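You operate a simulated robot arm through the tools that you are given. There is no shell and no other tool.

You are at the controls of a simulated robot arm. One attempt, no reset.

## Task
Put things in order on the top of the blue bench. At the end: the grey wiper stands where the white paint can stood; the yellow felt pad stands where the black nest stood; the plain grey relay is in the silver steel pot; the black nest stands where the grey wiper stood; the white paint can from the top of the blue bench stands on top of the black small fan; whatever was shut is shut again. Leave all else as you found it, and nothing knocked over.

Only the result counts: the job must be done as asked and must still hold three seconds after the hand-in. Knocking over, shifting, dropping, spilling or breaking anything else fails it.

## Robot
A 7-joint arm with a two-finger parallel gripper, fixed in place. Base frame: the origin is at the foot of the arm, x ahead of it, y to its left, z up; the work surface is at about z = 0. Units: m, degrees, N and s.
With the tool pointing down near the work surface it reaches from about 0.24 to 0.62 m from the base axis. Its first joint turns from -66.0 to 66.0 degrees. Payload 2.6 kg.
The TCP is the grasp point between the finger pads, 0.03 m short of the fingertips. In the tool frame z runs along the fingers and y along their closing line. Largest opening 0.094 m; finger width 0.028, thickness 0.01; the body of the gripper, 0.05 by 0.096 m, starts 0.055 m behind the TCP.
Orientation is told as [roll, pitch, yaw] about the base's x, y, z axes, in that order, counted from this pose: with the fingers straight down and closing along the base's y, the tool's x points along the base's -x, its y along +y and its z along -z.

## Interface
- The arm moves only by the tool drive_tool. Its argument "steps" is a list of rows, each a list of 7 numbers: the turn, a rotation vector about the tool's x, y, z in units of 4 degrees (1.0 is 4 degrees), then the shift along the tool's x, y, z in units of 20 mm (1.0 is 20 mm), then the gripper command, from -1 (shut) to 1 (fully open), values between in proportion. In form: [[wx, wy, wz, dx, dy, dz, jaw], ...]. A call has 1 to 20 rows; each row shifts and turns the commanded pose from where the row before left it, along the tool's axes as they then stand. A call with a number of a shift or a turn outside -1 to 1 is refused whole. Rows are played at 5 a second. More than 0.05 m and 8.6 degrees between two rows, or a gripper value outside its range, and nothing of the call is played. Where a pose cannot be reached the arm comes as near as it can. A force on the tool above 40 N (or 10 N above the force at the start of the call, whichever is more), or a blocked arm, ends the call early, and 0.2 s more pass. Each finger travels about 0.072 m/s and halts on what it meets, pressing with about 37 N; the grip force reading is that of the motor and also rises with nothing between the fingers. The clock runs only during rows and for 0.2 s after the last one: add rows that do not move to give the fingers time. It gives the time, the measured TCP pose, the force on the tool (base axes), the opening and the grip force at its end, in the units of the frame above (readings bear some noise), with the torque about the TCP (base axes, N m) and any sound that the robot's microphone picked up, and new pictures: "show" is both (left out), scene, wrist or none.
- Cameras (640 x 400 px; columns grow to the right, rows downward): "scene" is fixed at [0.0218, 0.4212, 0.5672]; the picture's right is [-0.87, -0.49, 0.00], its down [-0.26, 0.47, -0.84] and it looks along [0.41, -0.73, -0.54] (base axes); focal length 344 px, centre (320, 200). "wrist" rides on the gripper at [0.076, 0.014, -0.102] in the tool frame; the picture's right is [-0.18, 0.98, 0.00], its down [-0.75, -0.14, -0.64] and it looks along [-0.63, -0.12, 0.77] (tool axes); focal length 243 px, centre (320, 200). There is no depth. A picture from a camera that has moved, and an enlarged one, comes with that camera's place and axes in the base frame and with its lens.
- enlarge(camera, box): a new picture of the part [left, top, right, bottom] of that camera's present view, enlarged. It takes no simulated time.
- close_job(): hands the job in; it is judged then, once.

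Nothing tells you positions but the pictures and the camera data. Unless the task says otherwise, let go and move clear before handing in.

The tools are called after "Request:" as a command line: name --pt "numbers of a row" for each row, then --argument value for the rest, lists and objects as JSON in quotes. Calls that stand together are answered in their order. drive_tool: Moves the arm, as the interface text tells. Its arguments: {"type":"object","properties":{"steps":{"type":"array"},"show":{"type":"string","enum":["both","scene","wrist","none"]}},"required":["steps"]} The other tools are called the same way: enlarge (camera, box) takes an enlarged picture of a part of a camera's view; close_job () hands the job in.

At the start:

```text
time: 0.0
tcp_pos: [0.36, -0.0198, 0.3629]
ee_rot: [0.0, 0.1, 0.0]
force: [0.0, -0.1, -0.7]
wrist_torque: [0.02, 0.01, 0.0]
opening: 0.0939
gripper_force: 0.0
```

scene: 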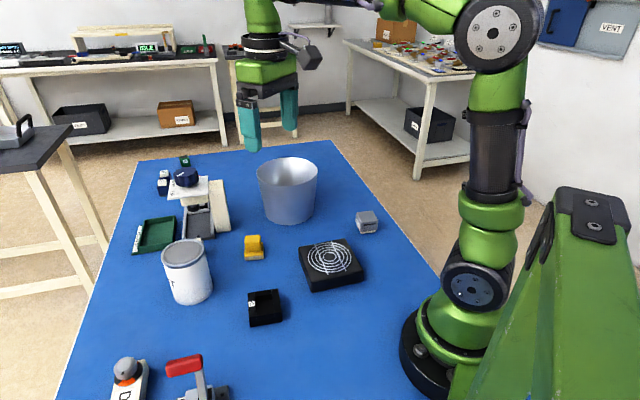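
wrist: 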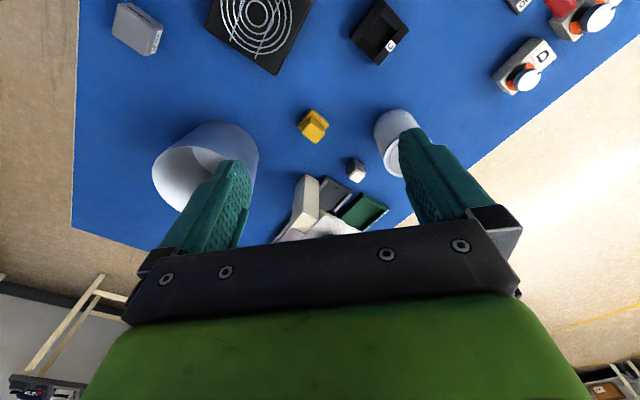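

I see a blue bench with a white paint can, black tray-like nest, yellow pad, black fan, steel pot, a grey box and other items. I'll look closer at both views before moving.

Request:
enlarge --camera "scene" --box '[120, 140, 280, 240]'

Request:
enlarge --camera "scene" --box '[220, 200, 400, 340]'

Request:
enlarge --camera "scene" --box '[60, 300, 260, 400]'

Request:
enlarge --camera "wrist" --box '[240, 90, 440, 250]'

Request:
enlarge --camera "wrist" --box '[90, 0, 410, 150]'

Request:
enlarge --camera "wrist" --box '[440, 0, 640, 120]'

```text
4.00 times, centred on (200, 190) of scene
camera zoom: at [0.0218, 0.4212, 0.5672], right [-0.87, -0.49, 0.0], down [-0.26, 0.47, -0.84], along [0.41, -0.73, -0.54], focal length 1376 px, centre (800, 240)
```

zoom: 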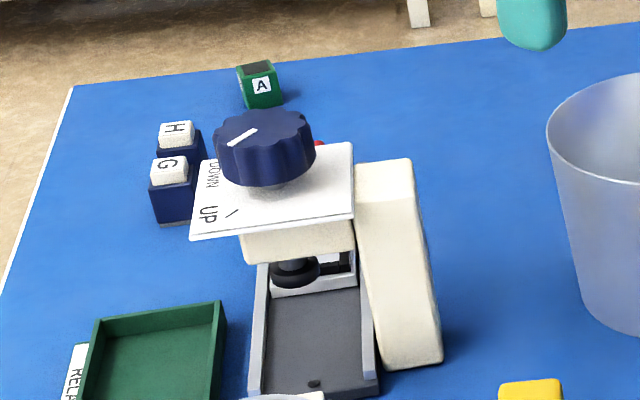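

```text
2.86 times, centred on (310, 270) of scene
camera zoom: at [0.0218, 0.4212, 0.5672], right [-0.87, -0.49, 0.0], down [-0.26, 0.47, -0.84], along [0.41, -0.73, -0.54], focal length 983 px, centre (349, 0)
```

zoom: 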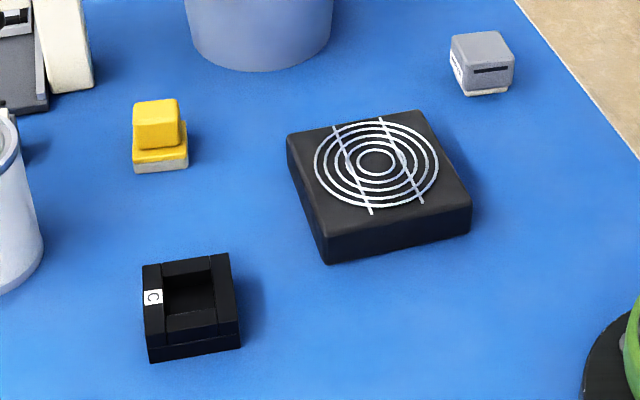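

```text
3.20 times, centred on (160, 350) of scene
camera zoom: at [0.0218, 0.4212, 0.5672], right [-0.87, -0.49, 0.0], down [-0.26, 0.47, -0.84], along [0.41, -0.73, -0.54], focal length 1101 px, centre (832, -280)
```

zoom: 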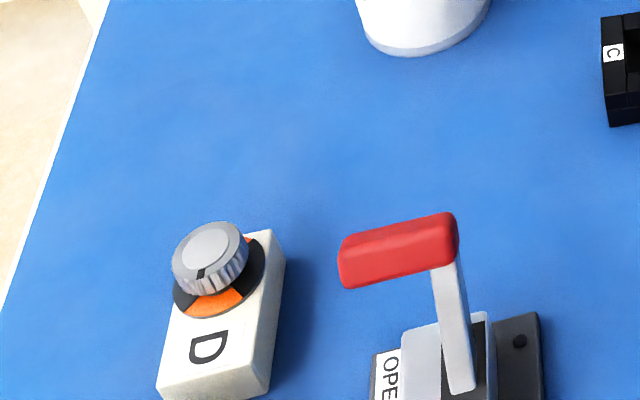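

```text
2.50 times, centred on (340, 170) of wrist
camera zoom: at [0.2839, -0.0056, 0.4657], right [0.18, 0.98, 0.0], down [0.75, -0.14, 0.64], along [0.63, -0.12, -0.77], focal length 606 px, centre (270, 275)
```

zoom: 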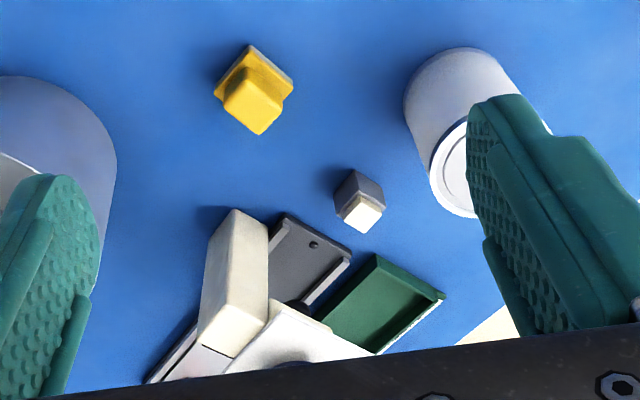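

```text
2.00 times, centred on (250, 75) of wrist
camera zoom: at [0.2839, -0.0056, 0.4657], right [0.18, 0.98, 0.0], down [0.75, -0.14, 0.64], along [0.63, -0.12, -0.77], focal length 485 px, centre (460, 450)
```

zoom: 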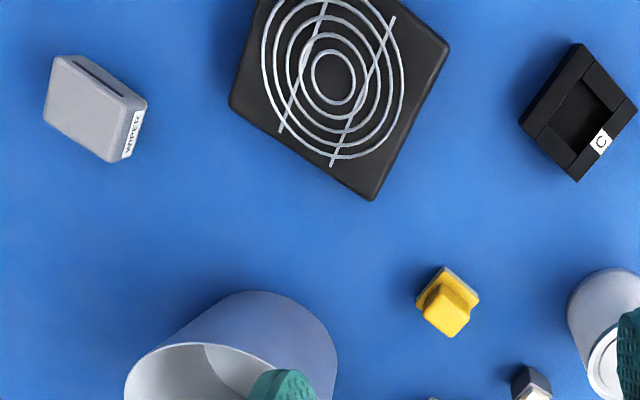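

```text
3.20 times, centred on (540, 60) of wrist
camera zoom: at [0.2839, -0.0056, 0.4657], right [0.18, 0.98, 0.0], down [0.75, -0.14, 0.64], along [0.63, -0.12, -0.77], focal length 776 px, centre (-384, 648)
```

zoom: 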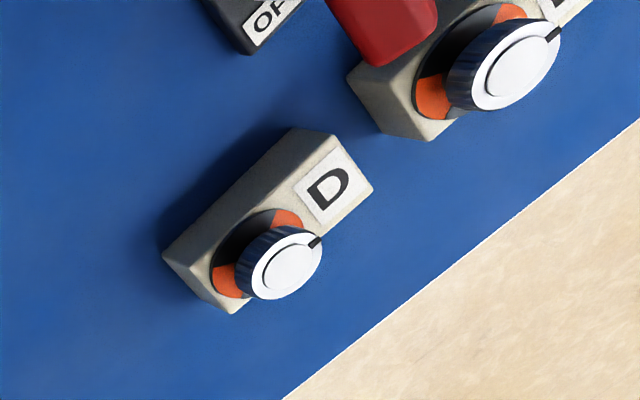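

The grey block labelled WIPER is near (0.27, -0.28), the fan near (0.28, -0.09), the nest "C" near (0.335, 0.08), the can near (0.50, 0.10) and a small grey cube near (0.58, 0.02). I'll move the wrist camera forward for a better look at the cube, the press and the tray.

Request:
drive_tool --pt "0 0 0 -1 0 0 1" --pt "0 0 0 -1 0 0 1" --pt "0 0 0 -1 0 0 1" --pt "0 0 0 -1 0 0 1" --pt "0 0 0 -1 0 0 1" --pt "0 0 0 0 0 0 1"

```text
time: 1.4
tcp_pos: [0.4621, -0.0195, 0.3621]
ee_rot: [0.0, 0.0, 0.0]
force: [0.2, 0.2, 0.4]
wrist_torque: [0.03, -0.01, -0.02]
opening: 0.0938
gripper_force: 0.1
camera wrist: at [0.3849, -0.0061, 0.4653], right [0.18, 0.98, 0.0], down [0.75, -0.14, 0.64], along [0.63, -0.12, -0.77], focal length 243 px, centre (320, 200)
```

scene: 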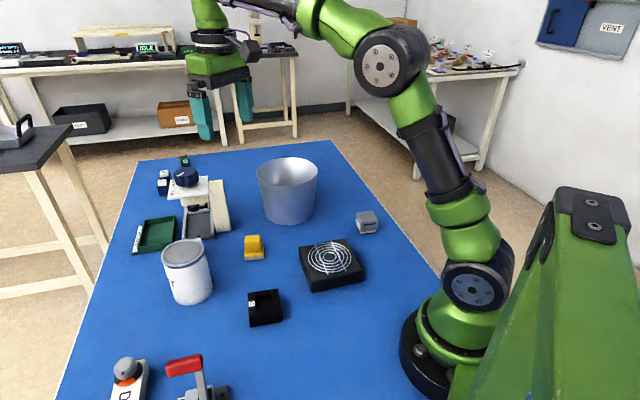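
wrist: 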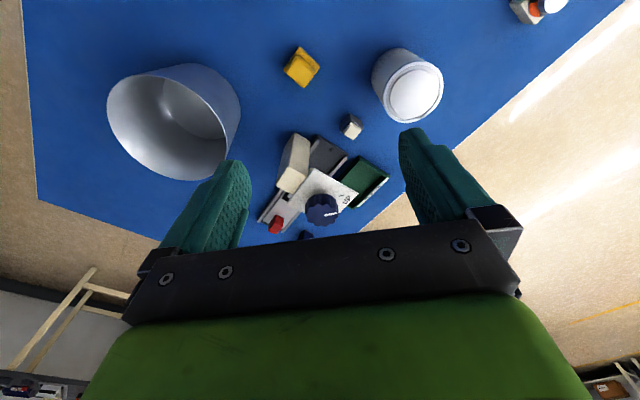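

Request:
enlarge --camera "wrist" --box '[250, 100, 410, 240]'

Request:
enlarge --camera "wrist" --box '[270, 30, 460, 150]'

Request:
enlarge --camera "wrist" --box '[90, 50, 260, 190]'

Request:
enlarge --camera "scene" --box '[150, 150, 240, 250]'

```text
2.86 times, centred on (330, 170) of wrist
camera zoom: at [0.3849, -0.0061, 0.4653], right [0.18, 0.98, 0.0], down [0.75, -0.14, 0.64], along [0.63, -0.12, -0.77], focal length 693 px, centre (291, 286)
```

zoom: 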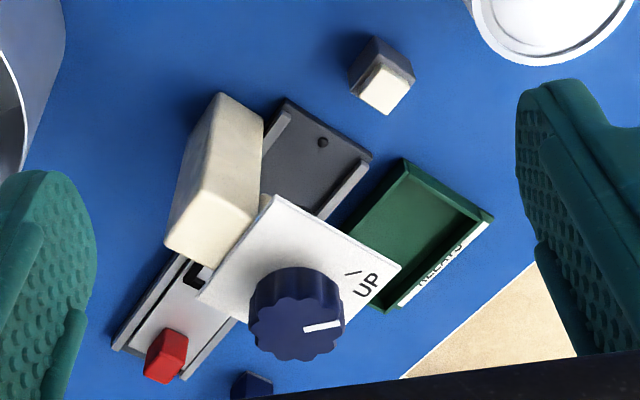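

```text
3.33 times, centred on (365, 90) of wrist
camera zoom: at [0.3849, -0.0061, 0.4653], right [0.18, 0.98, 0.0], down [0.75, -0.14, 0.64], along [0.63, -0.12, -0.77], focal length 809 px, centre (170, 567)
```

zoom: 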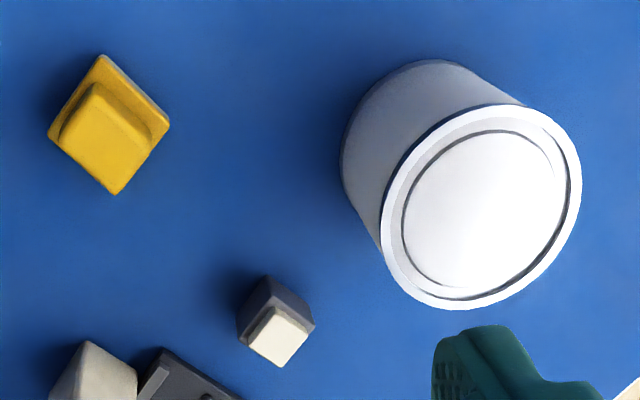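

```text
2.86 times, centred on (175, 120) of wrist
camera zoom: at [0.3849, -0.0061, 0.4653], right [0.18, 0.98, 0.0], down [0.75, -0.14, 0.64], along [0.63, -0.12, -0.77], focal length 693 px, centre (734, 429)
```

zoom: 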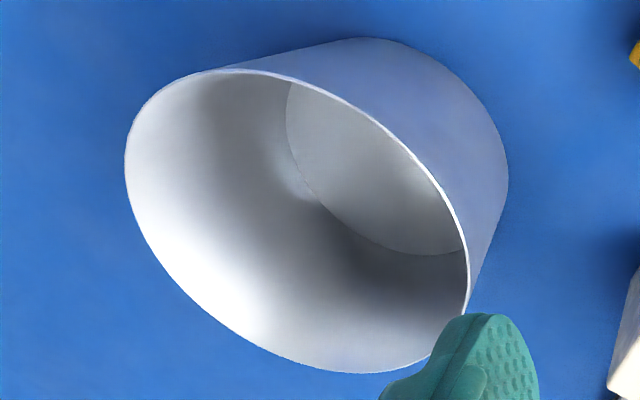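

```text
4.00 times, centred on (195, 200) of scene
camera zoom: at [0.0218, 0.4212, 0.5672], right [-0.87, -0.49, 0.0], down [-0.26, 0.47, -0.84], along [0.41, -0.73, -0.54], focal length 1376 px, centre (820, 200)
```

zoom: 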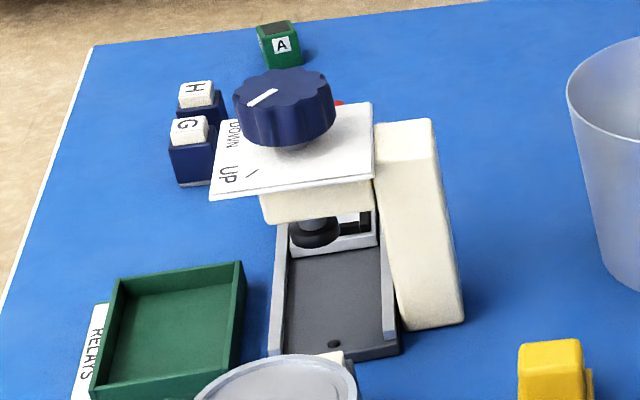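

The small cube beside the can looks like the plain grey relay (dark grey body, unlettered white top; the others are lettered G, H and A). I'll turn the camera to the left side to check the lever and dials before deciding.

Request:
drive_tool --pt "0 0 0 1 0 0 1" --pt "0 0 0 1 0 0 1" --pt "0 0 0 1 0 0 1" --pt "0 0 0 1 0 0 1" --pt "0 0 0 1 0 0 1" --pt "0 0 -1 0 0 0 1" --pt "0 0 -1 0 0 0 1" --pt "0 0 -1 0 0 0 1" --pt "0 0 -1 0 0 0 1" --pt "0 0 -1 0 0 0 1" --pt "0 0 -1 0 0 0 1" --pt "0 0 -1 0 0 0 1" --pt "0 0 -1 0 0 0 1" --pt "0 0 -1 0 0 0 1" --pt "0 0 -1 0 0 0 1" --pt "0 0 -1 0 0 0 1" --pt "0 0 -1 0 0 0 1" --pt "0 0 -1 0 0 0 1" --pt "0 0 -1 0 0 0 1" --pt "0 0 0 0 0 0 1"

```text
time: 5.6
tcp_pos: [0.3601, -0.0193, 0.3633]
ee_rot: [0.0, 0.0, 56.1]
force: [-0.3, -0.3, 0.3]
wrist_torque: [0.03, 0.0, -0.02]
opening: 0.0937
gripper_force: 0.1
camera wrist: at [0.3058, -0.0751, 0.4657], right [-0.71, 0.7, 0.0], down [0.54, 0.55, 0.64], along [0.45, 0.46, -0.77], focal length 243 px, centre (320, 200)
```

scene: 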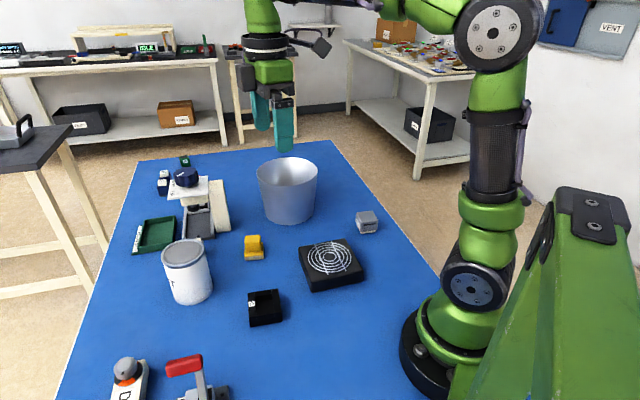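
wrist: 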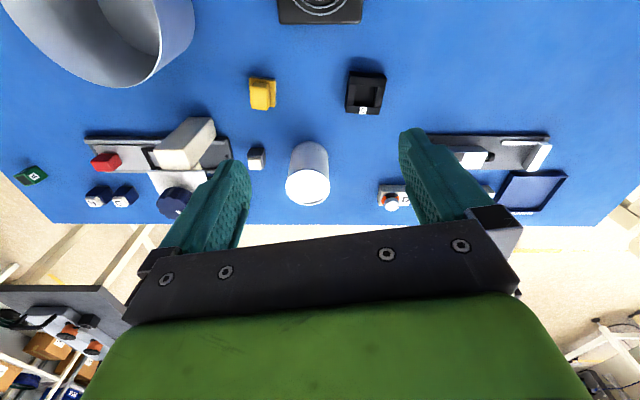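

Request:
enlarge --camera "wrist" --box '[370, 110, 590, 230]'

Request:
enlarge --camera "wrist" --box '[230, 50, 400, 220]'

Request:
enlarge --camera "wrist" --box '[0, 100, 240, 230]'

```text
2.91 times, centred on (480, 170) of wrist
camera zoom: at [0.3058, -0.0751, 0.4657], right [-0.71, 0.7, 0.0], down [0.54, 0.55, 0.64], along [0.45, 0.46, -0.77], focal length 706 px, centre (-146, 287)
```

zoom: 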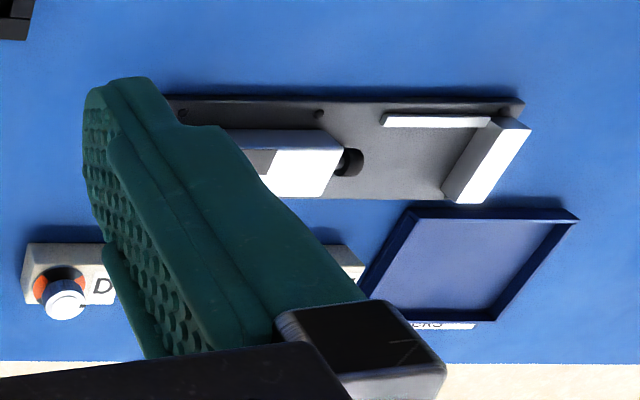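

```text
2.35 times, centred on (315, 135) of wrist
camera zoom: at [0.3058, -0.0751, 0.4657], right [-0.71, 0.7, 0.0], down [0.54, 0.55, 0.64], along [0.45, 0.46, -0.77], focal length 571 px, centre (332, 353)
```

zoom: 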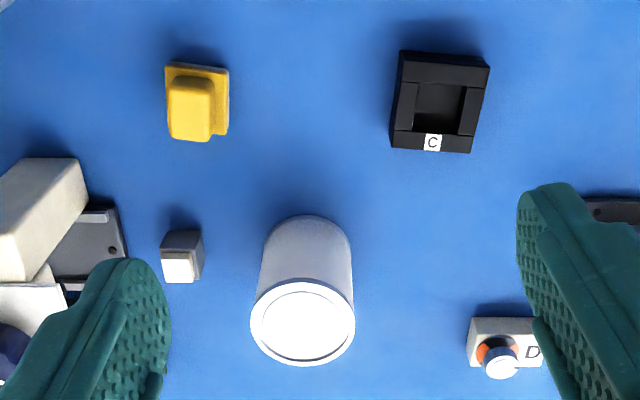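

```text
2.67 times, centred on (120, 165) of wrist
camera zoom: at [0.3058, -0.0751, 0.4657], right [-0.71, 0.7, 0.0], down [0.54, 0.55, 0.64], along [0.45, 0.46, -0.77], focal length 647 px, centre (853, 293)
```

zoom: 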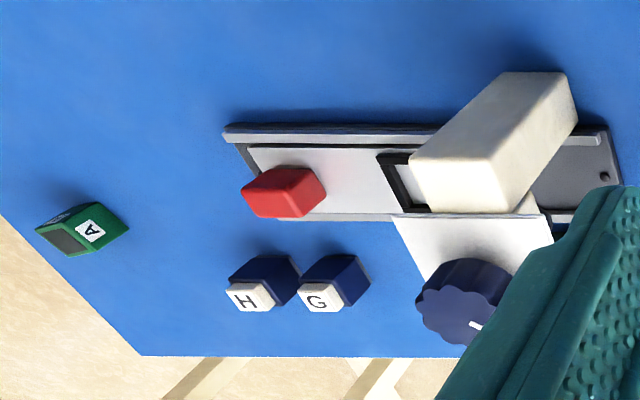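

The layout is clear: relays G and H are navy, and the plain grey relay stands free next to the can. Now I'll take tight zooms of each item to measure positions and orientations.

Request:
enlarge --camera "wrist" --box '[335, 60, 399, 124]'

Request:
enlarge --camera "wrist" --box '[235, 65, 285, 115]'

Request:
enlarge --camera "wrist" --box '[240, 140, 340, 210]'

Request:
enlarge --camera "scene" --box '[150, 225, 230, 315]'

Request:
enlarge --camera "scene" --box '[290, 225, 380, 300]'

Request:
enlarge --camera "scene" --box '[340, 195, 400, 245]'

Request:
enlarge --camera "scene" --box '[235, 280, 295, 335]'

Request:
enlarge --camera "scene" --box '[230, 225, 280, 270]'

Request:
enlarge --camera "scene" --box '[245, 145, 330, 235]'

```text
6.25 times, centred on (367, 92) of wrist
camera zoom: at [0.3058, -0.0751, 0.4657], right [-0.71, 0.7, 0.0], down [0.54, 0.55, 0.64], along [0.45, 0.46, -0.77], focal length 1516 px, centre (26, 875)
```

zoom: 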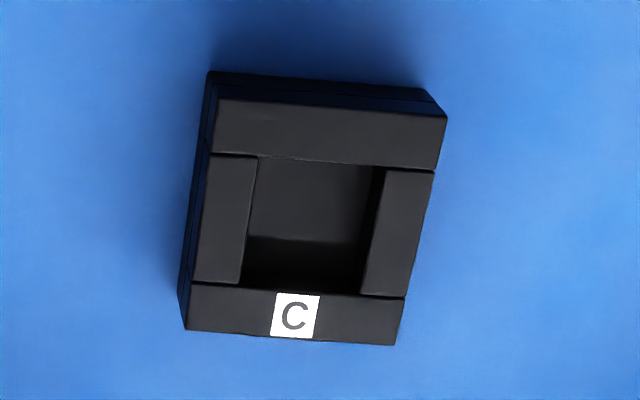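

```text
8.00 times, centred on (260, 90) of wrist
camera zoom: at [0.3058, -0.0751, 0.4657], right [-0.71, 0.7, 0.0], down [0.54, 0.55, 0.64], along [0.45, 0.46, -0.77], focal length 1941 px, centre (800, 1080)
```

zoom: 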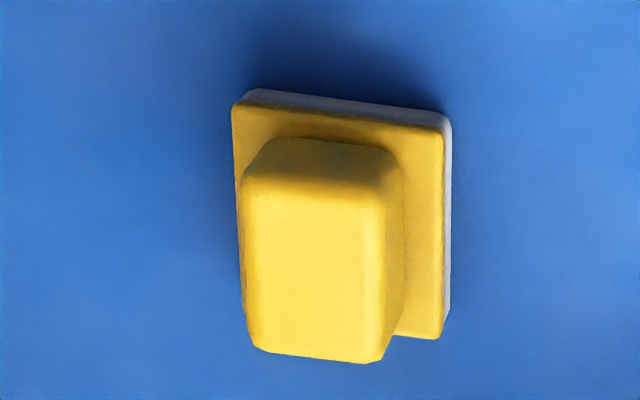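

```text
5.71 times, centred on (290, 175) of wrist
camera zoom: at [0.3058, -0.0751, 0.4657], right [-0.71, 0.7, 0.0], down [0.54, 0.55, 0.64], along [0.45, 0.46, -0.77], focal length 1386 px, centre (491, 343)
```

zoom: 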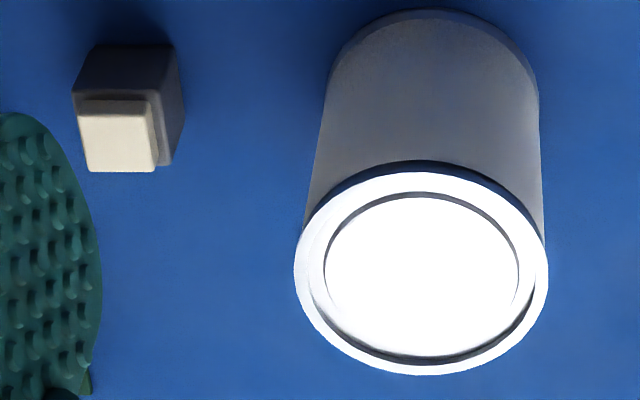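

```text
4.44 times, centred on (190, 270) of scene
camera zoom: at [0.0218, 0.4212, 0.5672], right [-0.87, -0.49, 0.0], down [-0.26, 0.47, -0.84], along [0.41, -0.73, -0.54], focal length 1529 px, centre (898, -111)
```

zoom: 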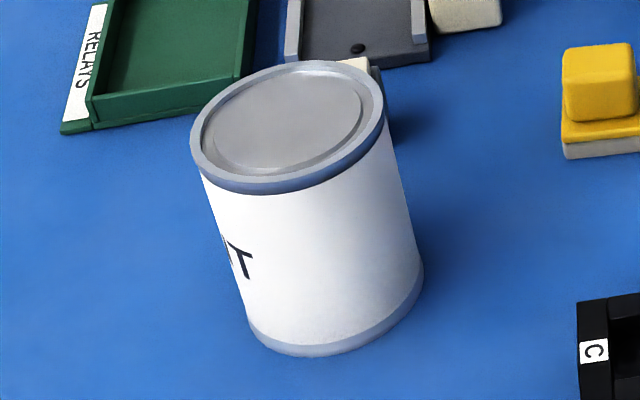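

```text
5.33 times, centred on (335, 262) of scene
camera zoom: at [0.0218, 0.4212, 0.5672], right [-0.87, -0.49, 0.0], down [-0.26, 0.47, -0.84], along [0.41, -0.73, -0.54], focal length 1835 px, centre (240, -133)
```

zoom: 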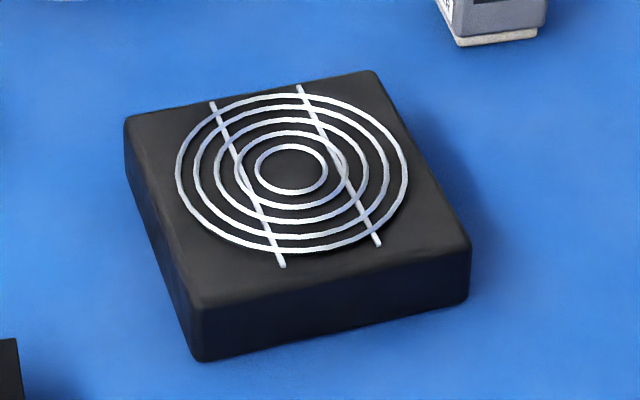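

```text
8.00 times, centred on (370, 220) of scene
camera zoom: at [0.0218, 0.4212, 0.5672], right [-0.87, -0.49, 0.0], down [-0.26, 0.47, -0.84], along [0.41, -0.73, -0.54], focal length 2752 px, centre (-80, 40)
```

zoom: 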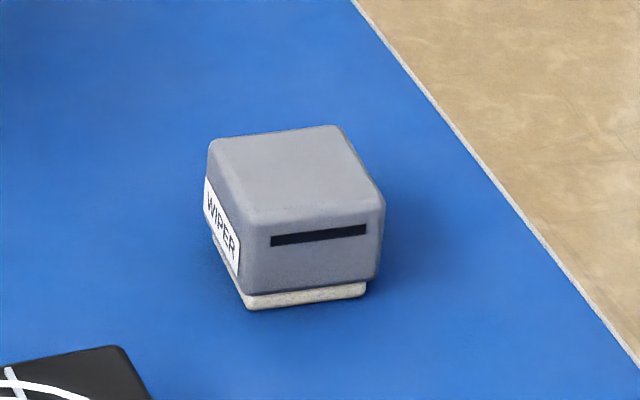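

```text
7.27 times, centred on (265, 308) of scene
camera zoom: at [0.0218, 0.4212, 0.5672], right [-0.87, -0.49, 0.0], down [-0.26, 0.47, -0.84], along [0.41, -0.73, -0.54], focal length 2502 px, centre (720, -582)
```

zoom: 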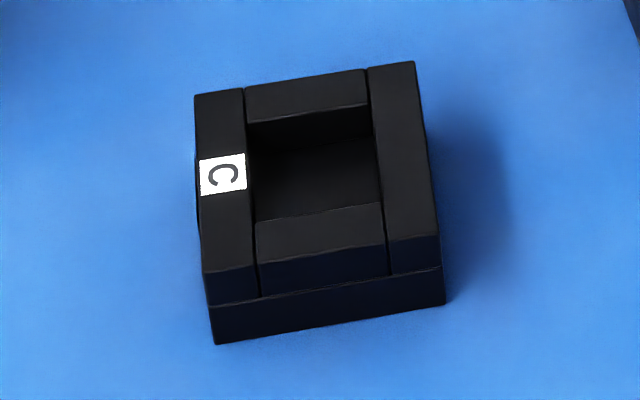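

```text
8.89 times, centred on (255, 248) of scene
camera zoom: at [0.0218, 0.4212, 0.5672], right [-0.87, -0.49, 0.0], down [-0.26, 0.47, -0.84], along [0.41, -0.73, -0.54], focal length 3058 px, centre (898, -222)
```

zoom: 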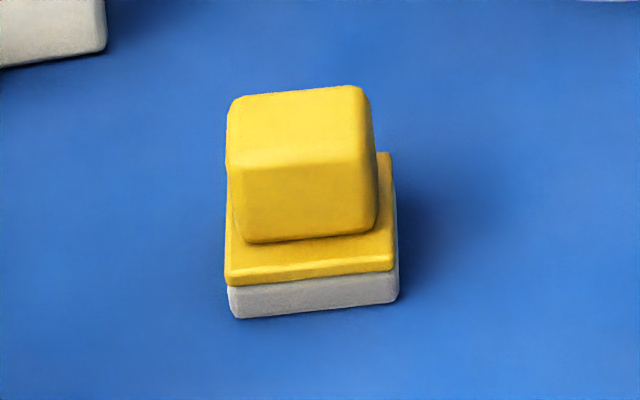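

```text
4.44 times, centred on (288, 190) of scene
camera zoom: at [0.0218, 0.4212, 0.5672], right [-0.87, -0.49, 0.0], down [-0.26, 0.47, -0.84], along [0.41, -0.73, -0.54], focal length 1529 px, centre (464, 244)
```

zoom: 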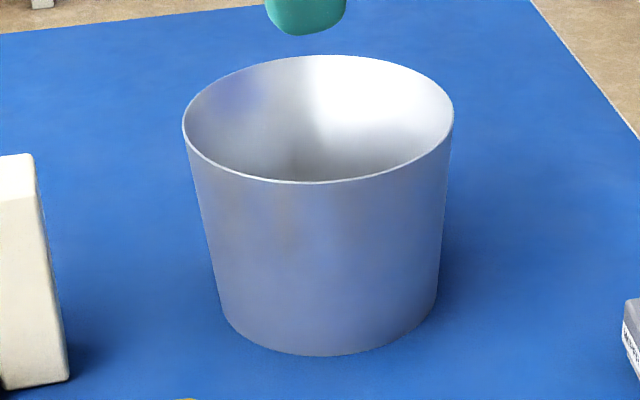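

The can measures about 81 mm across and 108 mm tall, near (0.51, 0.10). I'll go above it with the tool axis straight and check how it lines up between the fingers.

Request:
drive_tool --pt "0 0 1 0 0 0.58 1" --pt "0 0 1 0 0 0.58 1" --pt "0 0 1 0 0 0.58 1" --pt "0 0 1 0 0 0.58 1" --pt "0 0 1 0 0 0.58 1" --pt "0 0 1 0 0 0.58 1" --pt "0 0 1 0 0 0.58 1" --pt "0 0 1 0 0 0.58 1" --pt "0 0 1 0 0 0.58 1" --pt "0 0 1 0 0 0.58 1" --pt "0 0 1 0 0 0.58 1" --pt "0 0 1 0 0 0.58 1" --pt "0 0 1 0 0 0.58 1" --pt "0 0 1 0 0 0.58 1" --pt "0 0 0 0 0 0 1" --show "none"

Request:
drive_tool --pt "0 0 0 -0.9375 0.758 0 1" --pt "0 0 0 -0.9375 0.758 0 1" --pt "0 0 0 -0.9375 0.758 0 1" --pt "0 0 0 -0.9375 0.758 0 1" --pt "0 0 0 -0.9375 0.758 0 1" --pt "0 0 0 -0.9375 0.758 0 1" --pt "0 0 0 -0.9375 0.758 0 1" --pt "0 0 0 -0.9375 0.758 0 1" --pt "0 0 0 0 0 0 1" --pt "0 0 0 0 0 0 1"

```text
time: 8.8
tcp_pos: [0.3612, -0.019, 0.2]
ee_rot: [-0.1, 0.0, 0.0]
force: [-0.1, 0.4, -0.4]
wrist_torque: [0.01, 0.0, 0.01]
opening: 0.094
gripper_force: 0.1
```

```text
time: 11.0
tcp_pos: [0.5134, 0.1003, 0.2016]
ee_rot: [0.0, 0.1, 0.0]
force: [0.0, -0.3, -0.9]
wrist_torque: [0.0, 0.01, 0.0]
opening: 0.094
gripper_force: 0.0
camera wrist: at [0.4359, 0.1147, 0.3044], right [0.18, 0.98, 0.0], down [0.75, -0.14, 0.64], along [0.63, -0.12, -0.77], focal length 243 px, centre (320, 200)
```

scene: 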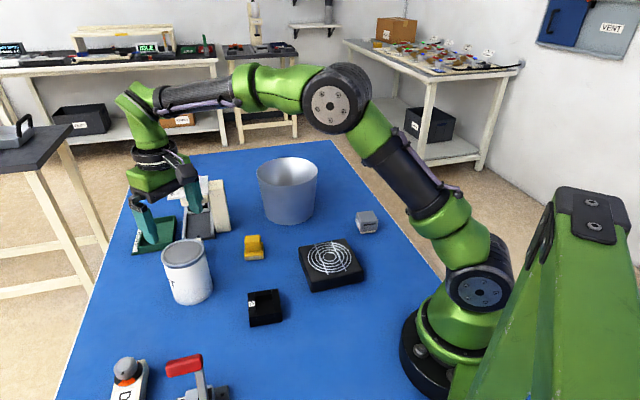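
wrist: 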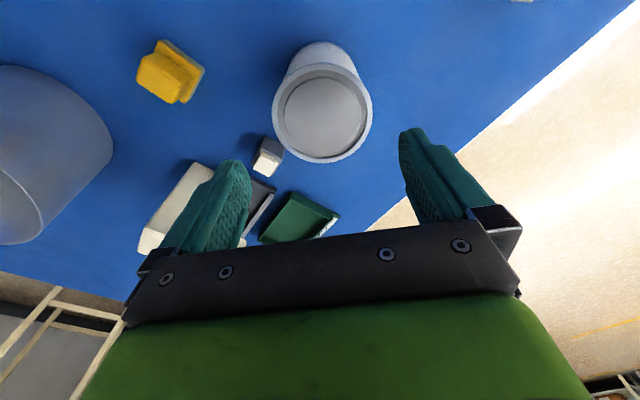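

Request:
enlarge --camera "wrist" --box '[240, 30, 400, 180]'

Request:
enlarge --camera "scene" --box '[100, 150, 240, 310]'

```text
2.67 times, centred on (320, 105) of wrist
camera zoom: at [0.4359, 0.1147, 0.3044], right [0.18, 0.98, 0.0], down [0.75, -0.14, 0.64], along [0.63, -0.12, -0.77], focal length 647 px, centre (320, 453)
```

zoom: 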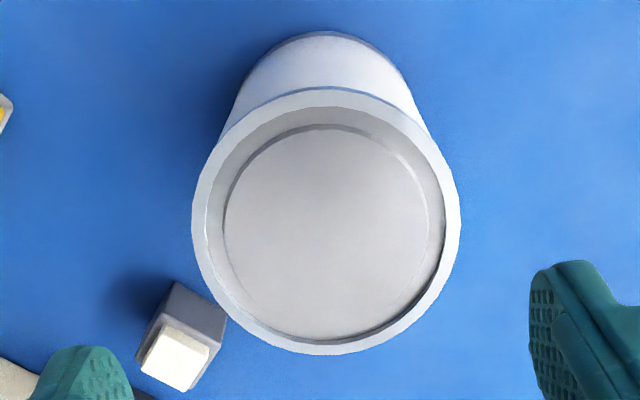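

```text
2.50 times, centred on (170, 230) of scene
camera zoom: at [0.0218, 0.4212, 0.5672], right [-0.87, -0.49, 0.0], down [-0.26, 0.47, -0.84], along [0.41, -0.73, -0.54], focal length 860 px, centre (695, 125)
```

zoom: 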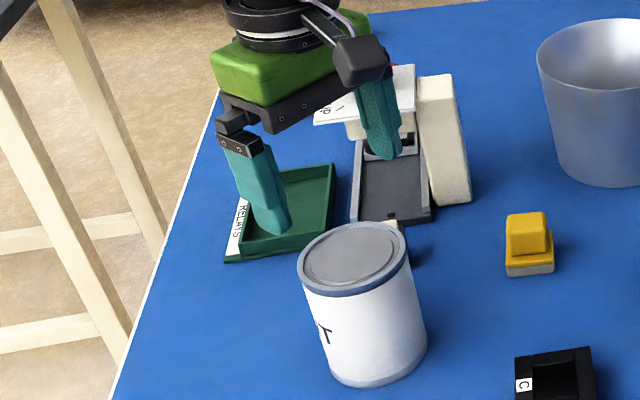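

Request:
drive_tool --pt "0 0 0 0 0.1 0 1" --pt "0 0 0 0 0 0 1" --show "none"

Request:
drive_tool --pt "0 0 0 0 0 0 1" --show "none"

Request:
drive_tool --pt "0 0 0 0 0 0 1" --show "none"

```text
time: 11.6
tcp_pos: [0.513, 0.1026, 0.2006]
ee_rot: [-0.1, 0.0, 0.0]
force: [-0.2, 0.0, -0.6]
wrist_torque: [0.01, -0.02, 0.03]
opening: 0.0939
gripper_force: 0.1
```

```text
time: 12.0
tcp_pos: [0.5127, 0.1039, 0.2008]
ee_rot: [0.1, -0.1, 0.0]
force: [0.4, -0.6, 0.0]
wrist_torque: [0.02, 0.05, 0.07]
opening: 0.0943
gripper_force: 0.2
```

```text
time: 12.4
tcp_pos: [0.5126, 0.1036, 0.201]
ee_rot: [0.0, 0.1, 0.0]
force: [-0.4, 0.1, -0.2]
wrist_torque: [-0.04, 0.02, 0.04]
opening: 0.0942
gripper_force: 0.1
```

The can lines up near (0.513, 0.103), so the tool axis is on it. I'll go down most of the way and check finger clearance on both sides of the lid.

Request:
drive_tool --pt "0 0 0 0 0 0.9 1" --pt "0 0 0 0 0 0.9 1" --pt "0 0 0 0 0 0.9 1" --pt "0 0 0 0 0 0 1"

Request:
enlarge --camera "wrist" --box '[200, 40, 440, 190]'

Request:
enlarge --camera "scene" --box '[130, 180, 240, 310]'

```text
time: 13.4
tcp_pos: [0.5116, 0.105, 0.147]
ee_rot: [0.0, 0.0, -0.1]
force: [0.5, 0.0, -1.4]
wrist_torque: [-0.01, -0.04, 0.02]
opening: 0.0937
gripper_force: 0.1
camera wrist: at [0.435, 0.1179, 0.2491], right [0.18, 0.98, 0.0], down [0.75, -0.14, 0.64], along [0.63, -0.12, -0.77], focal length 243 px, centre (320, 200)
```

scene: 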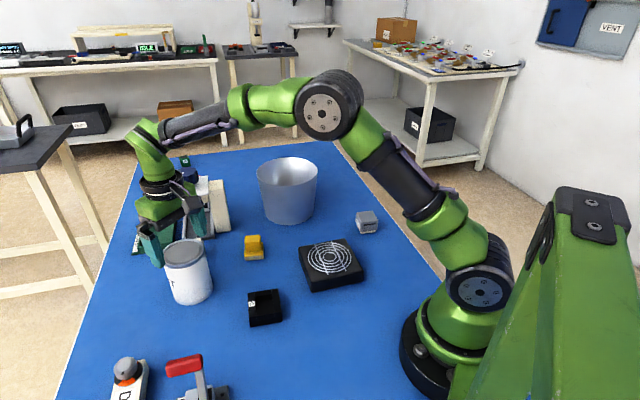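
wrist: 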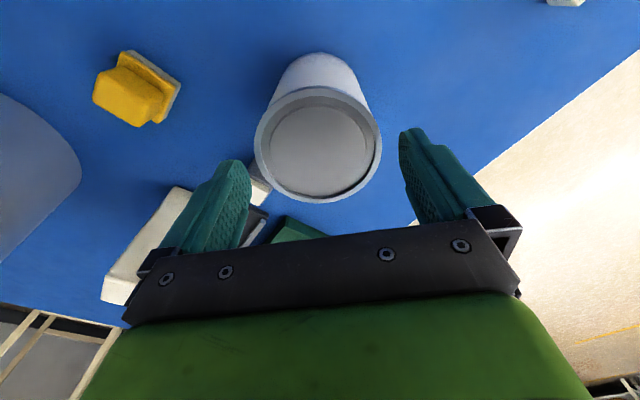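

```text
2.67 times, centred on (320, 115) of wrist
camera zoom: at [0.435, 0.1179, 0.2491], right [0.18, 0.98, 0.0], down [0.75, -0.14, 0.64], along [0.63, -0.12, -0.77], focal length 647 px, centre (320, 427)
```

zoom: 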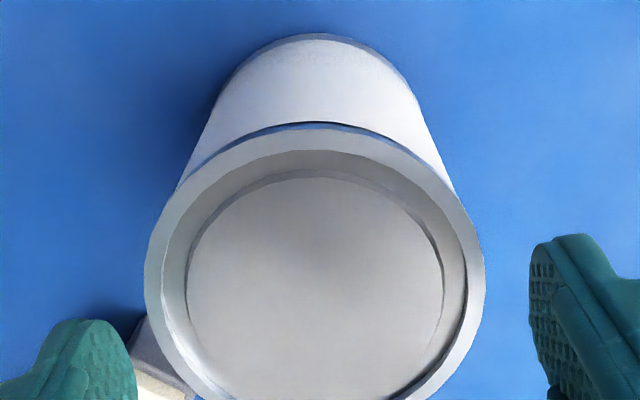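

```text
3.08 times, centred on (185, 245) of scene
camera zoom: at [0.0218, 0.4212, 0.5672], right [-0.87, -0.49, 0.0], down [-0.26, 0.47, -0.84], along [0.41, -0.73, -0.54], focal length 1058 px, centre (735, 62)
```

zoom: 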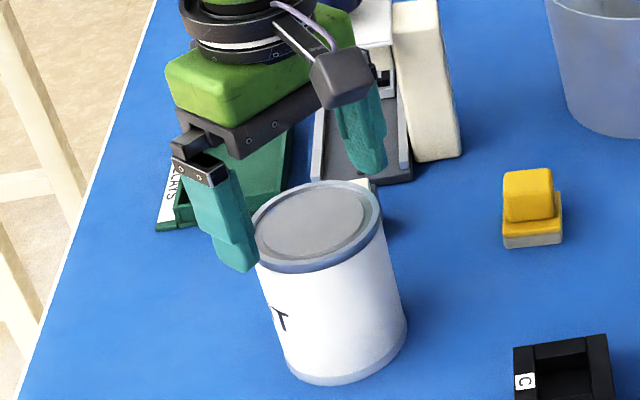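

Fingers clear the lid on both sides. I'll go down to grasp height and close.

Request:
drive_tool --pt "0 0 0 0 -0.06 0.8 1" --pt "0 0 0 0 0 0.8 1" --pt "0 0 0 0 0 0.8 1" --pt "0 0 0 0 0 0.8 1" --pt "0 0 0 0 0 0.8 1" --pt "0 0 0 0 0 0 1"

```text
time: 14.8
tcp_pos: [0.5105, 0.1035, 0.0665]
ee_rot: [0.0, 0.1, 0.0]
force: [-0.1, 0.0, -0.3]
wrist_torque: [-0.03, -0.01, 0.01]
opening: 0.0939
gripper_force: 0.1
camera wrist: at [0.4345, 0.1177, 0.1691], right [0.18, 0.98, 0.0], down [0.75, -0.14, 0.64], along [0.63, -0.12, -0.77], focal length 243 px, centre (320, 200)
```

scene: 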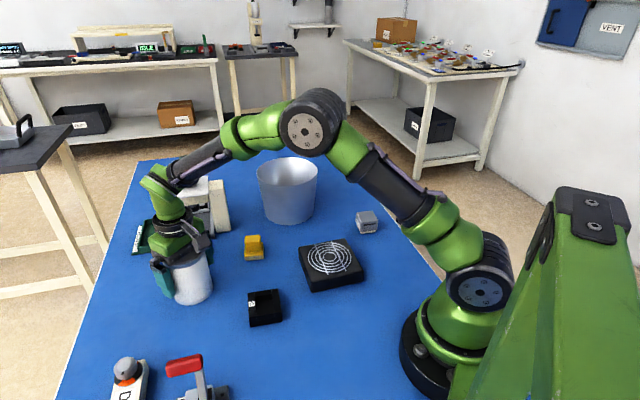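
wrist: 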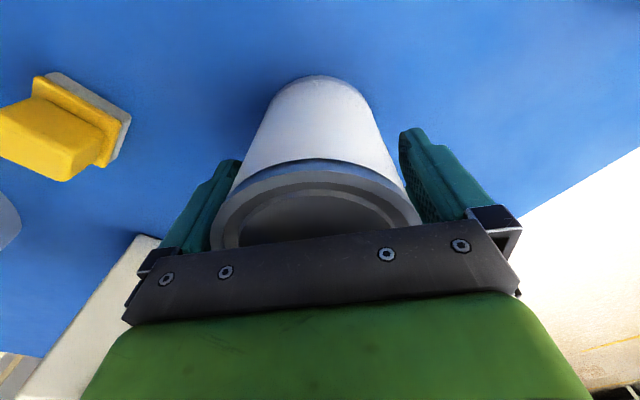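

Request:
drive_tool --pt "0 0 0 0 0 0 0.5" --pt "0 0 0 0 0 0 -1" --pt "0 0 0 0 0 0 -1" --pt "0 0 0 0 0 0 -1"

```text
time: 15.8
tcp_pos: [0.5109, 0.1042, 0.0667]
ee_rot: [-0.1, 0.1, -0.1]
force: [-0.2, -0.9, -0.3]
wrist_torque: [0.0, -0.12, -0.05]
opening: 0.0832
gripper_force: 36.6
camera wrist: at [0.4345, 0.1177, 0.1692], right [0.18, 0.98, 0.0], down [0.75, -0.14, 0.64], along [0.63, -0.12, -0.77], focal length 243 px, centre (320, 200)
```

scene: 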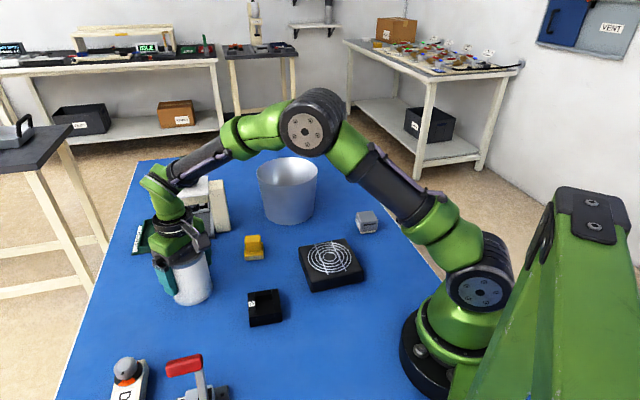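
wrist: 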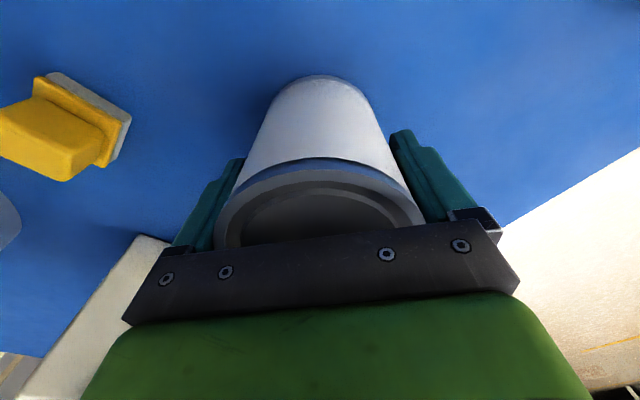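

The can is gripped (opening 83 mm). Lifting it straight up and then heading over the fan.

Request:
drive_tool --pt "0 0 0 0 0 -0.25 -1" --pt "0 0 0 0 0 -0.75 -1" --pt "0 0 0 0 0 -1 -1" --pt "0 0 0 0 0 -1 -1" --pt "0 0 0 0 0 -1 -1" --pt "0 0 0 0 0 -1 -1" --pt "0 0 0 0 0 -1 -1" --pt "0 0 0 0 0 -1 -1" --pt "0 0 0 0 0 0 -1"

```text
time: 17.8
tcp_pos: [0.5113, 0.1033, 0.2059]
ee_rot: [0.0, 0.0, 0.0]
force: [0.0, -0.6, -4.4]
wrist_torque: [0.04, 0.02, 0.02]
opening: 0.0828
gripper_force: 36.9
camera wrist: at [0.4351, 0.1172, 0.3091], right [0.18, 0.98, 0.0], down [0.75, -0.14, 0.64], along [0.63, -0.12, -0.77], focal length 243 px, centre (320, 200)
```

scene: 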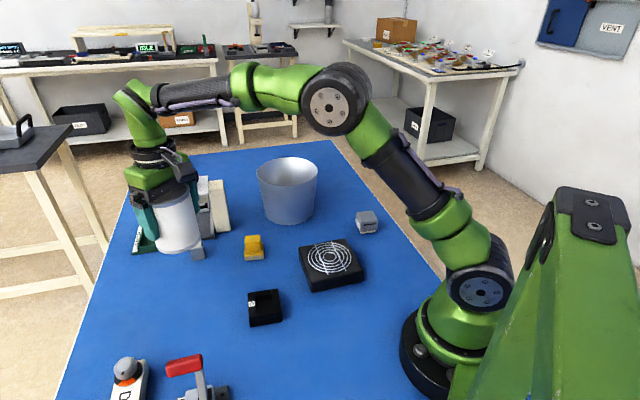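
wrist: 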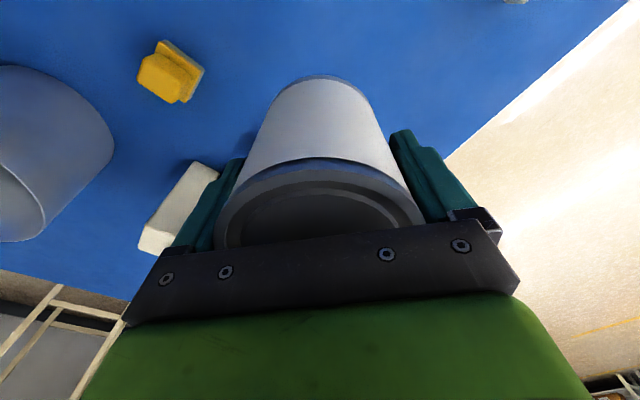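

Request:
drive_tool --pt "0 0 0 0.869 -0.773 0 -1" --pt "0 0 0 0.869 -0.773 0 -1" --pt "0 0 0 0.869 -0.773 0 -1" --pt "0 0 0 0.869 -0.773 0 -1" --pt "0 0 0 0.869 -0.773 0 -1" --pt "0 0 0 0.869 -0.773 0 -1" --pt "0 0 0 0.869 -0.773 0 -1" --pt "0 0 0 0.869 -0.773 0 -1" --pt "0 0 0 0.869 -0.773 0 -1" --pt "0 0 0 0.869 -0.773 0 -1" --pt "0 0 0 0.869 -0.773 0 -1" --pt "0 0 0 0.869 -0.773 0 -1" --pt "0 0 0 0.869 -0.773 0 -1" --pt "0 0 0 0 0 0 -1" --pt "0 0 0 0 0 0 -1"

Request:
enlarge --camera "scene" --box '[260, 140, 400, 300]'

```text
time: 21.0
tcp_pos: [0.2846, -0.0993, 0.2037]
ee_rot: [0.0, 0.0, 0.1]
force: [0.0, 0.8, -5.6]
wrist_torque: [0.01, 0.01, 0.0]
opening: 0.0828
gripper_force: 36.9
camera wrist: at [0.207, -0.0857, 0.3069], right [0.18, 0.98, 0.0], down [0.75, -0.14, 0.64], along [0.63, -0.12, -0.77], focal length 243 px, centre (320, 200)
```

scene: 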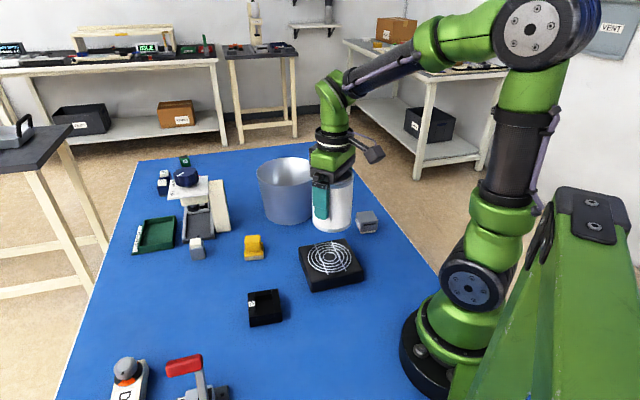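
wrist: 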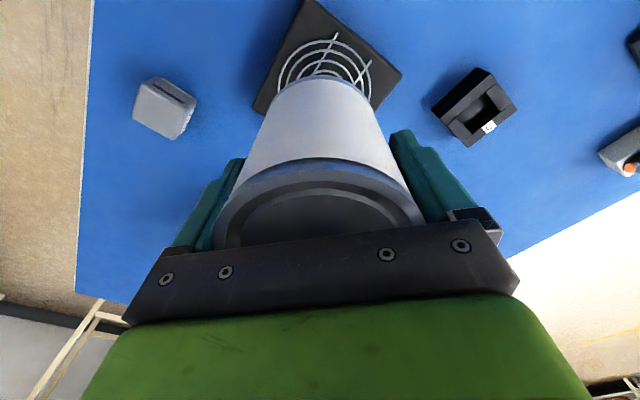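

```text
2.50 times, centred on (330, 220) of scene
camera zoom: at [0.0218, 0.4212, 0.5672], right [-0.87, -0.49, 0.0], down [-0.26, 0.48, -0.84], along [0.41, -0.73, -0.54], focal length 860 px, centre (295, 150)
```

zoom: 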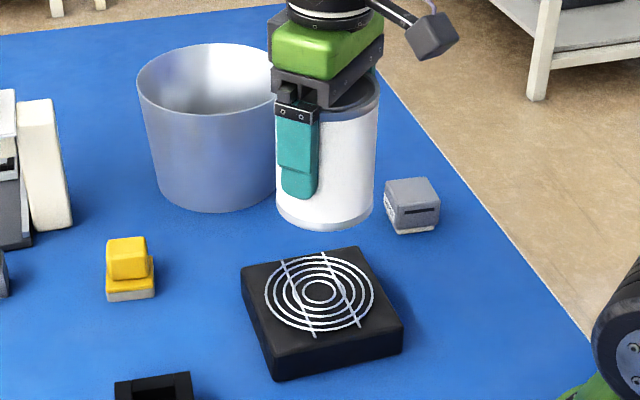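

Request:
enlarge --camera "wrist" --box '[240, 0, 410, 120]'

Request:
enlarge --camera "wrist" --box '[110, 50, 220, 150]'

```text
3.33 times, centred on (325, 60) of wrist
camera zoom: at [0.207, -0.0857, 0.3069], right [0.18, 0.98, 0.0], down [0.75, -0.14, 0.64], along [0.63, -0.12, -0.77], focal length 809 px, centre (303, 667)
```

zoom: 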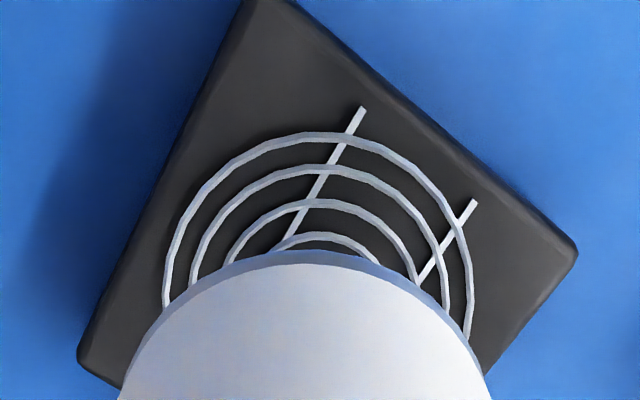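

```text
4.00 times, centred on (165, 100) of wrist
camera zoom: at [0.207, -0.0857, 0.3069], right [0.18, 0.98, 0.0], down [0.75, -0.14, 0.64], along [0.63, -0.12, -0.77], focal length 970 px, centre (940, 600)
```

zoom: 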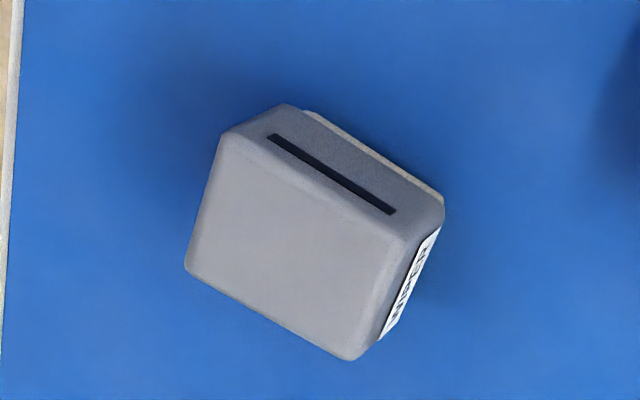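

The can is over the fan; both views agree it is centred to within a few millimetres. Lowering it now, slowly near the end.

Request:
drive_tool --pt "0 0 0 -0.05 0.05 0.8 -1" --pt "0 0 0 0 0 1 -1" --pt "0 0 0 0 0 1 -1" --pt "0 0 0 0 0 1 -1" --pt "0 0 0 0 0 0.6 -1" --pt "0 0 0 0 0 0 -1"

Request:
enlarge --camera "scene" --box '[280, 190, 390, 300]'

```text
time: 22.4
tcp_pos: [0.2845, -0.0972, 0.1187]
ee_rot: [0.0, 0.0, 0.1]
force: [0.0, 0.7, -4.5]
wrist_torque: [0.0, 0.02, 0.04]
opening: 0.0828
gripper_force: 37.3
camera wrist: at [0.2084, -0.0834, 0.221], right [0.18, 0.98, 0.0], down [0.75, -0.14, 0.64], along [0.63, -0.12, -0.77], focal length 243 px, centre (320, 200)
```

scene: 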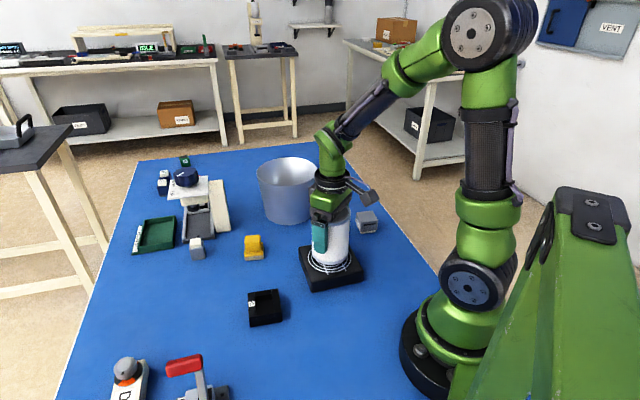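
wrist: 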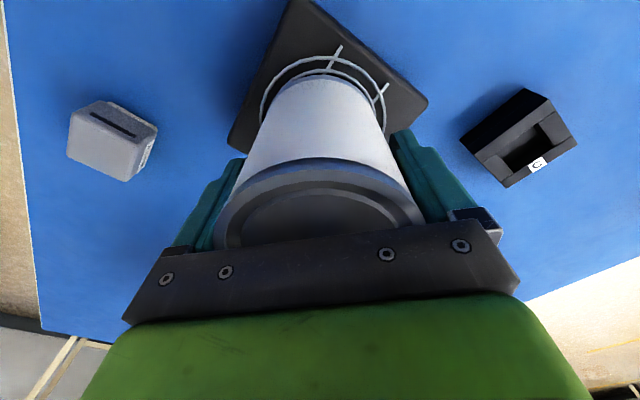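

```text
3.64 times, centred on (335, 245) of scene
camera zoom: at [0.0218, 0.4212, 0.5672], right [-0.87, -0.49, 0.0], down [-0.26, 0.48, -0.84], along [0.41, -0.73, -0.54], focal length 1251 px, centre (266, 36)
```

zoom: 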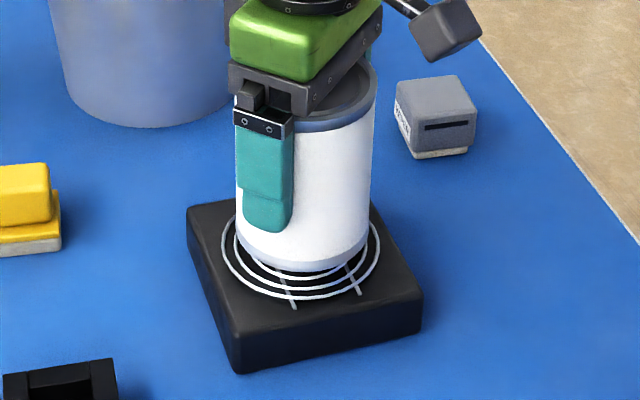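

Request:
drive_tool --pt "0 0 0 0 0 0.15 -1" --pt "0 0 0 0 0 0.15 -1" --pt "0 0 0 0 0 0.15 -1" --pt "0 0 0 0 0 0.1 -1" --pt "0 0 0 0 0 0.1 -1" --pt "0 0 0 0 0 0 -1" --show "none"

Request:
enlarge --camera "scene" --box '[300, 210, 370, 300]'

```text
time: 23.8
tcp_pos: [0.2868, -0.0986, 0.1052]
ee_rot: [0.1, 0.0, -0.1]
force: [0.1, 0.7, -5.5]
wrist_torque: [-0.05, 0.0, 0.02]
opening: 0.0829
gripper_force: 37.1
```

```text
4.44 times, centred on (335, 255) of scene
camera zoom: at [0.0218, 0.4212, 0.5672], right [-0.87, -0.49, 0.0], down [-0.26, 0.48, -0.84], along [0.41, -0.73, -0.54], focal length 1529 px, centre (253, -44)
```

zoom: 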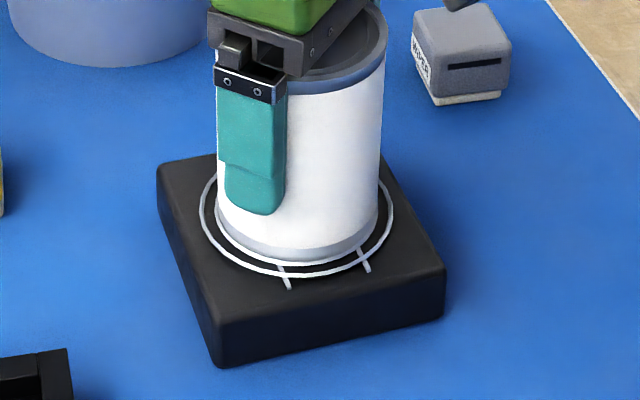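

Nicely centred, a few millimetres above the grille. Lowering in small steps until contact.

Request:
drive_tool --pt "0 0 0 0 0 0.06 -1" --pt "0 0 0 0 0 0.06 -1" --pt "0 0 0 0 0 0 -1" --show "none"

Request:
drive_tool --pt "0 0 0 0 0 0.05 -1" --pt "0 0 0 0 0 0.05 -1" --pt "0 0 0 0 0 0 -1" --show "none"

```text
time: 24.6
tcp_pos: [0.2871, -0.0983, 0.1025]
ee_rot: [-0.1, -0.1, 0.0]
force: [-1.1, 0.9, -3.5]
wrist_torque: [0.0, 0.07, -0.04]
opening: 0.0827
gripper_force: 36.8
```

```text
time: 25.4
tcp_pos: [0.2869, -0.0985, 0.1014]
ee_rot: [-0.2, -0.2, -0.2]
force: [-3.0, -2.0, 24.7]
wrist_torque: [0.16, 0.37, -0.19]
opening: 0.0831
gripper_force: 37.3
```

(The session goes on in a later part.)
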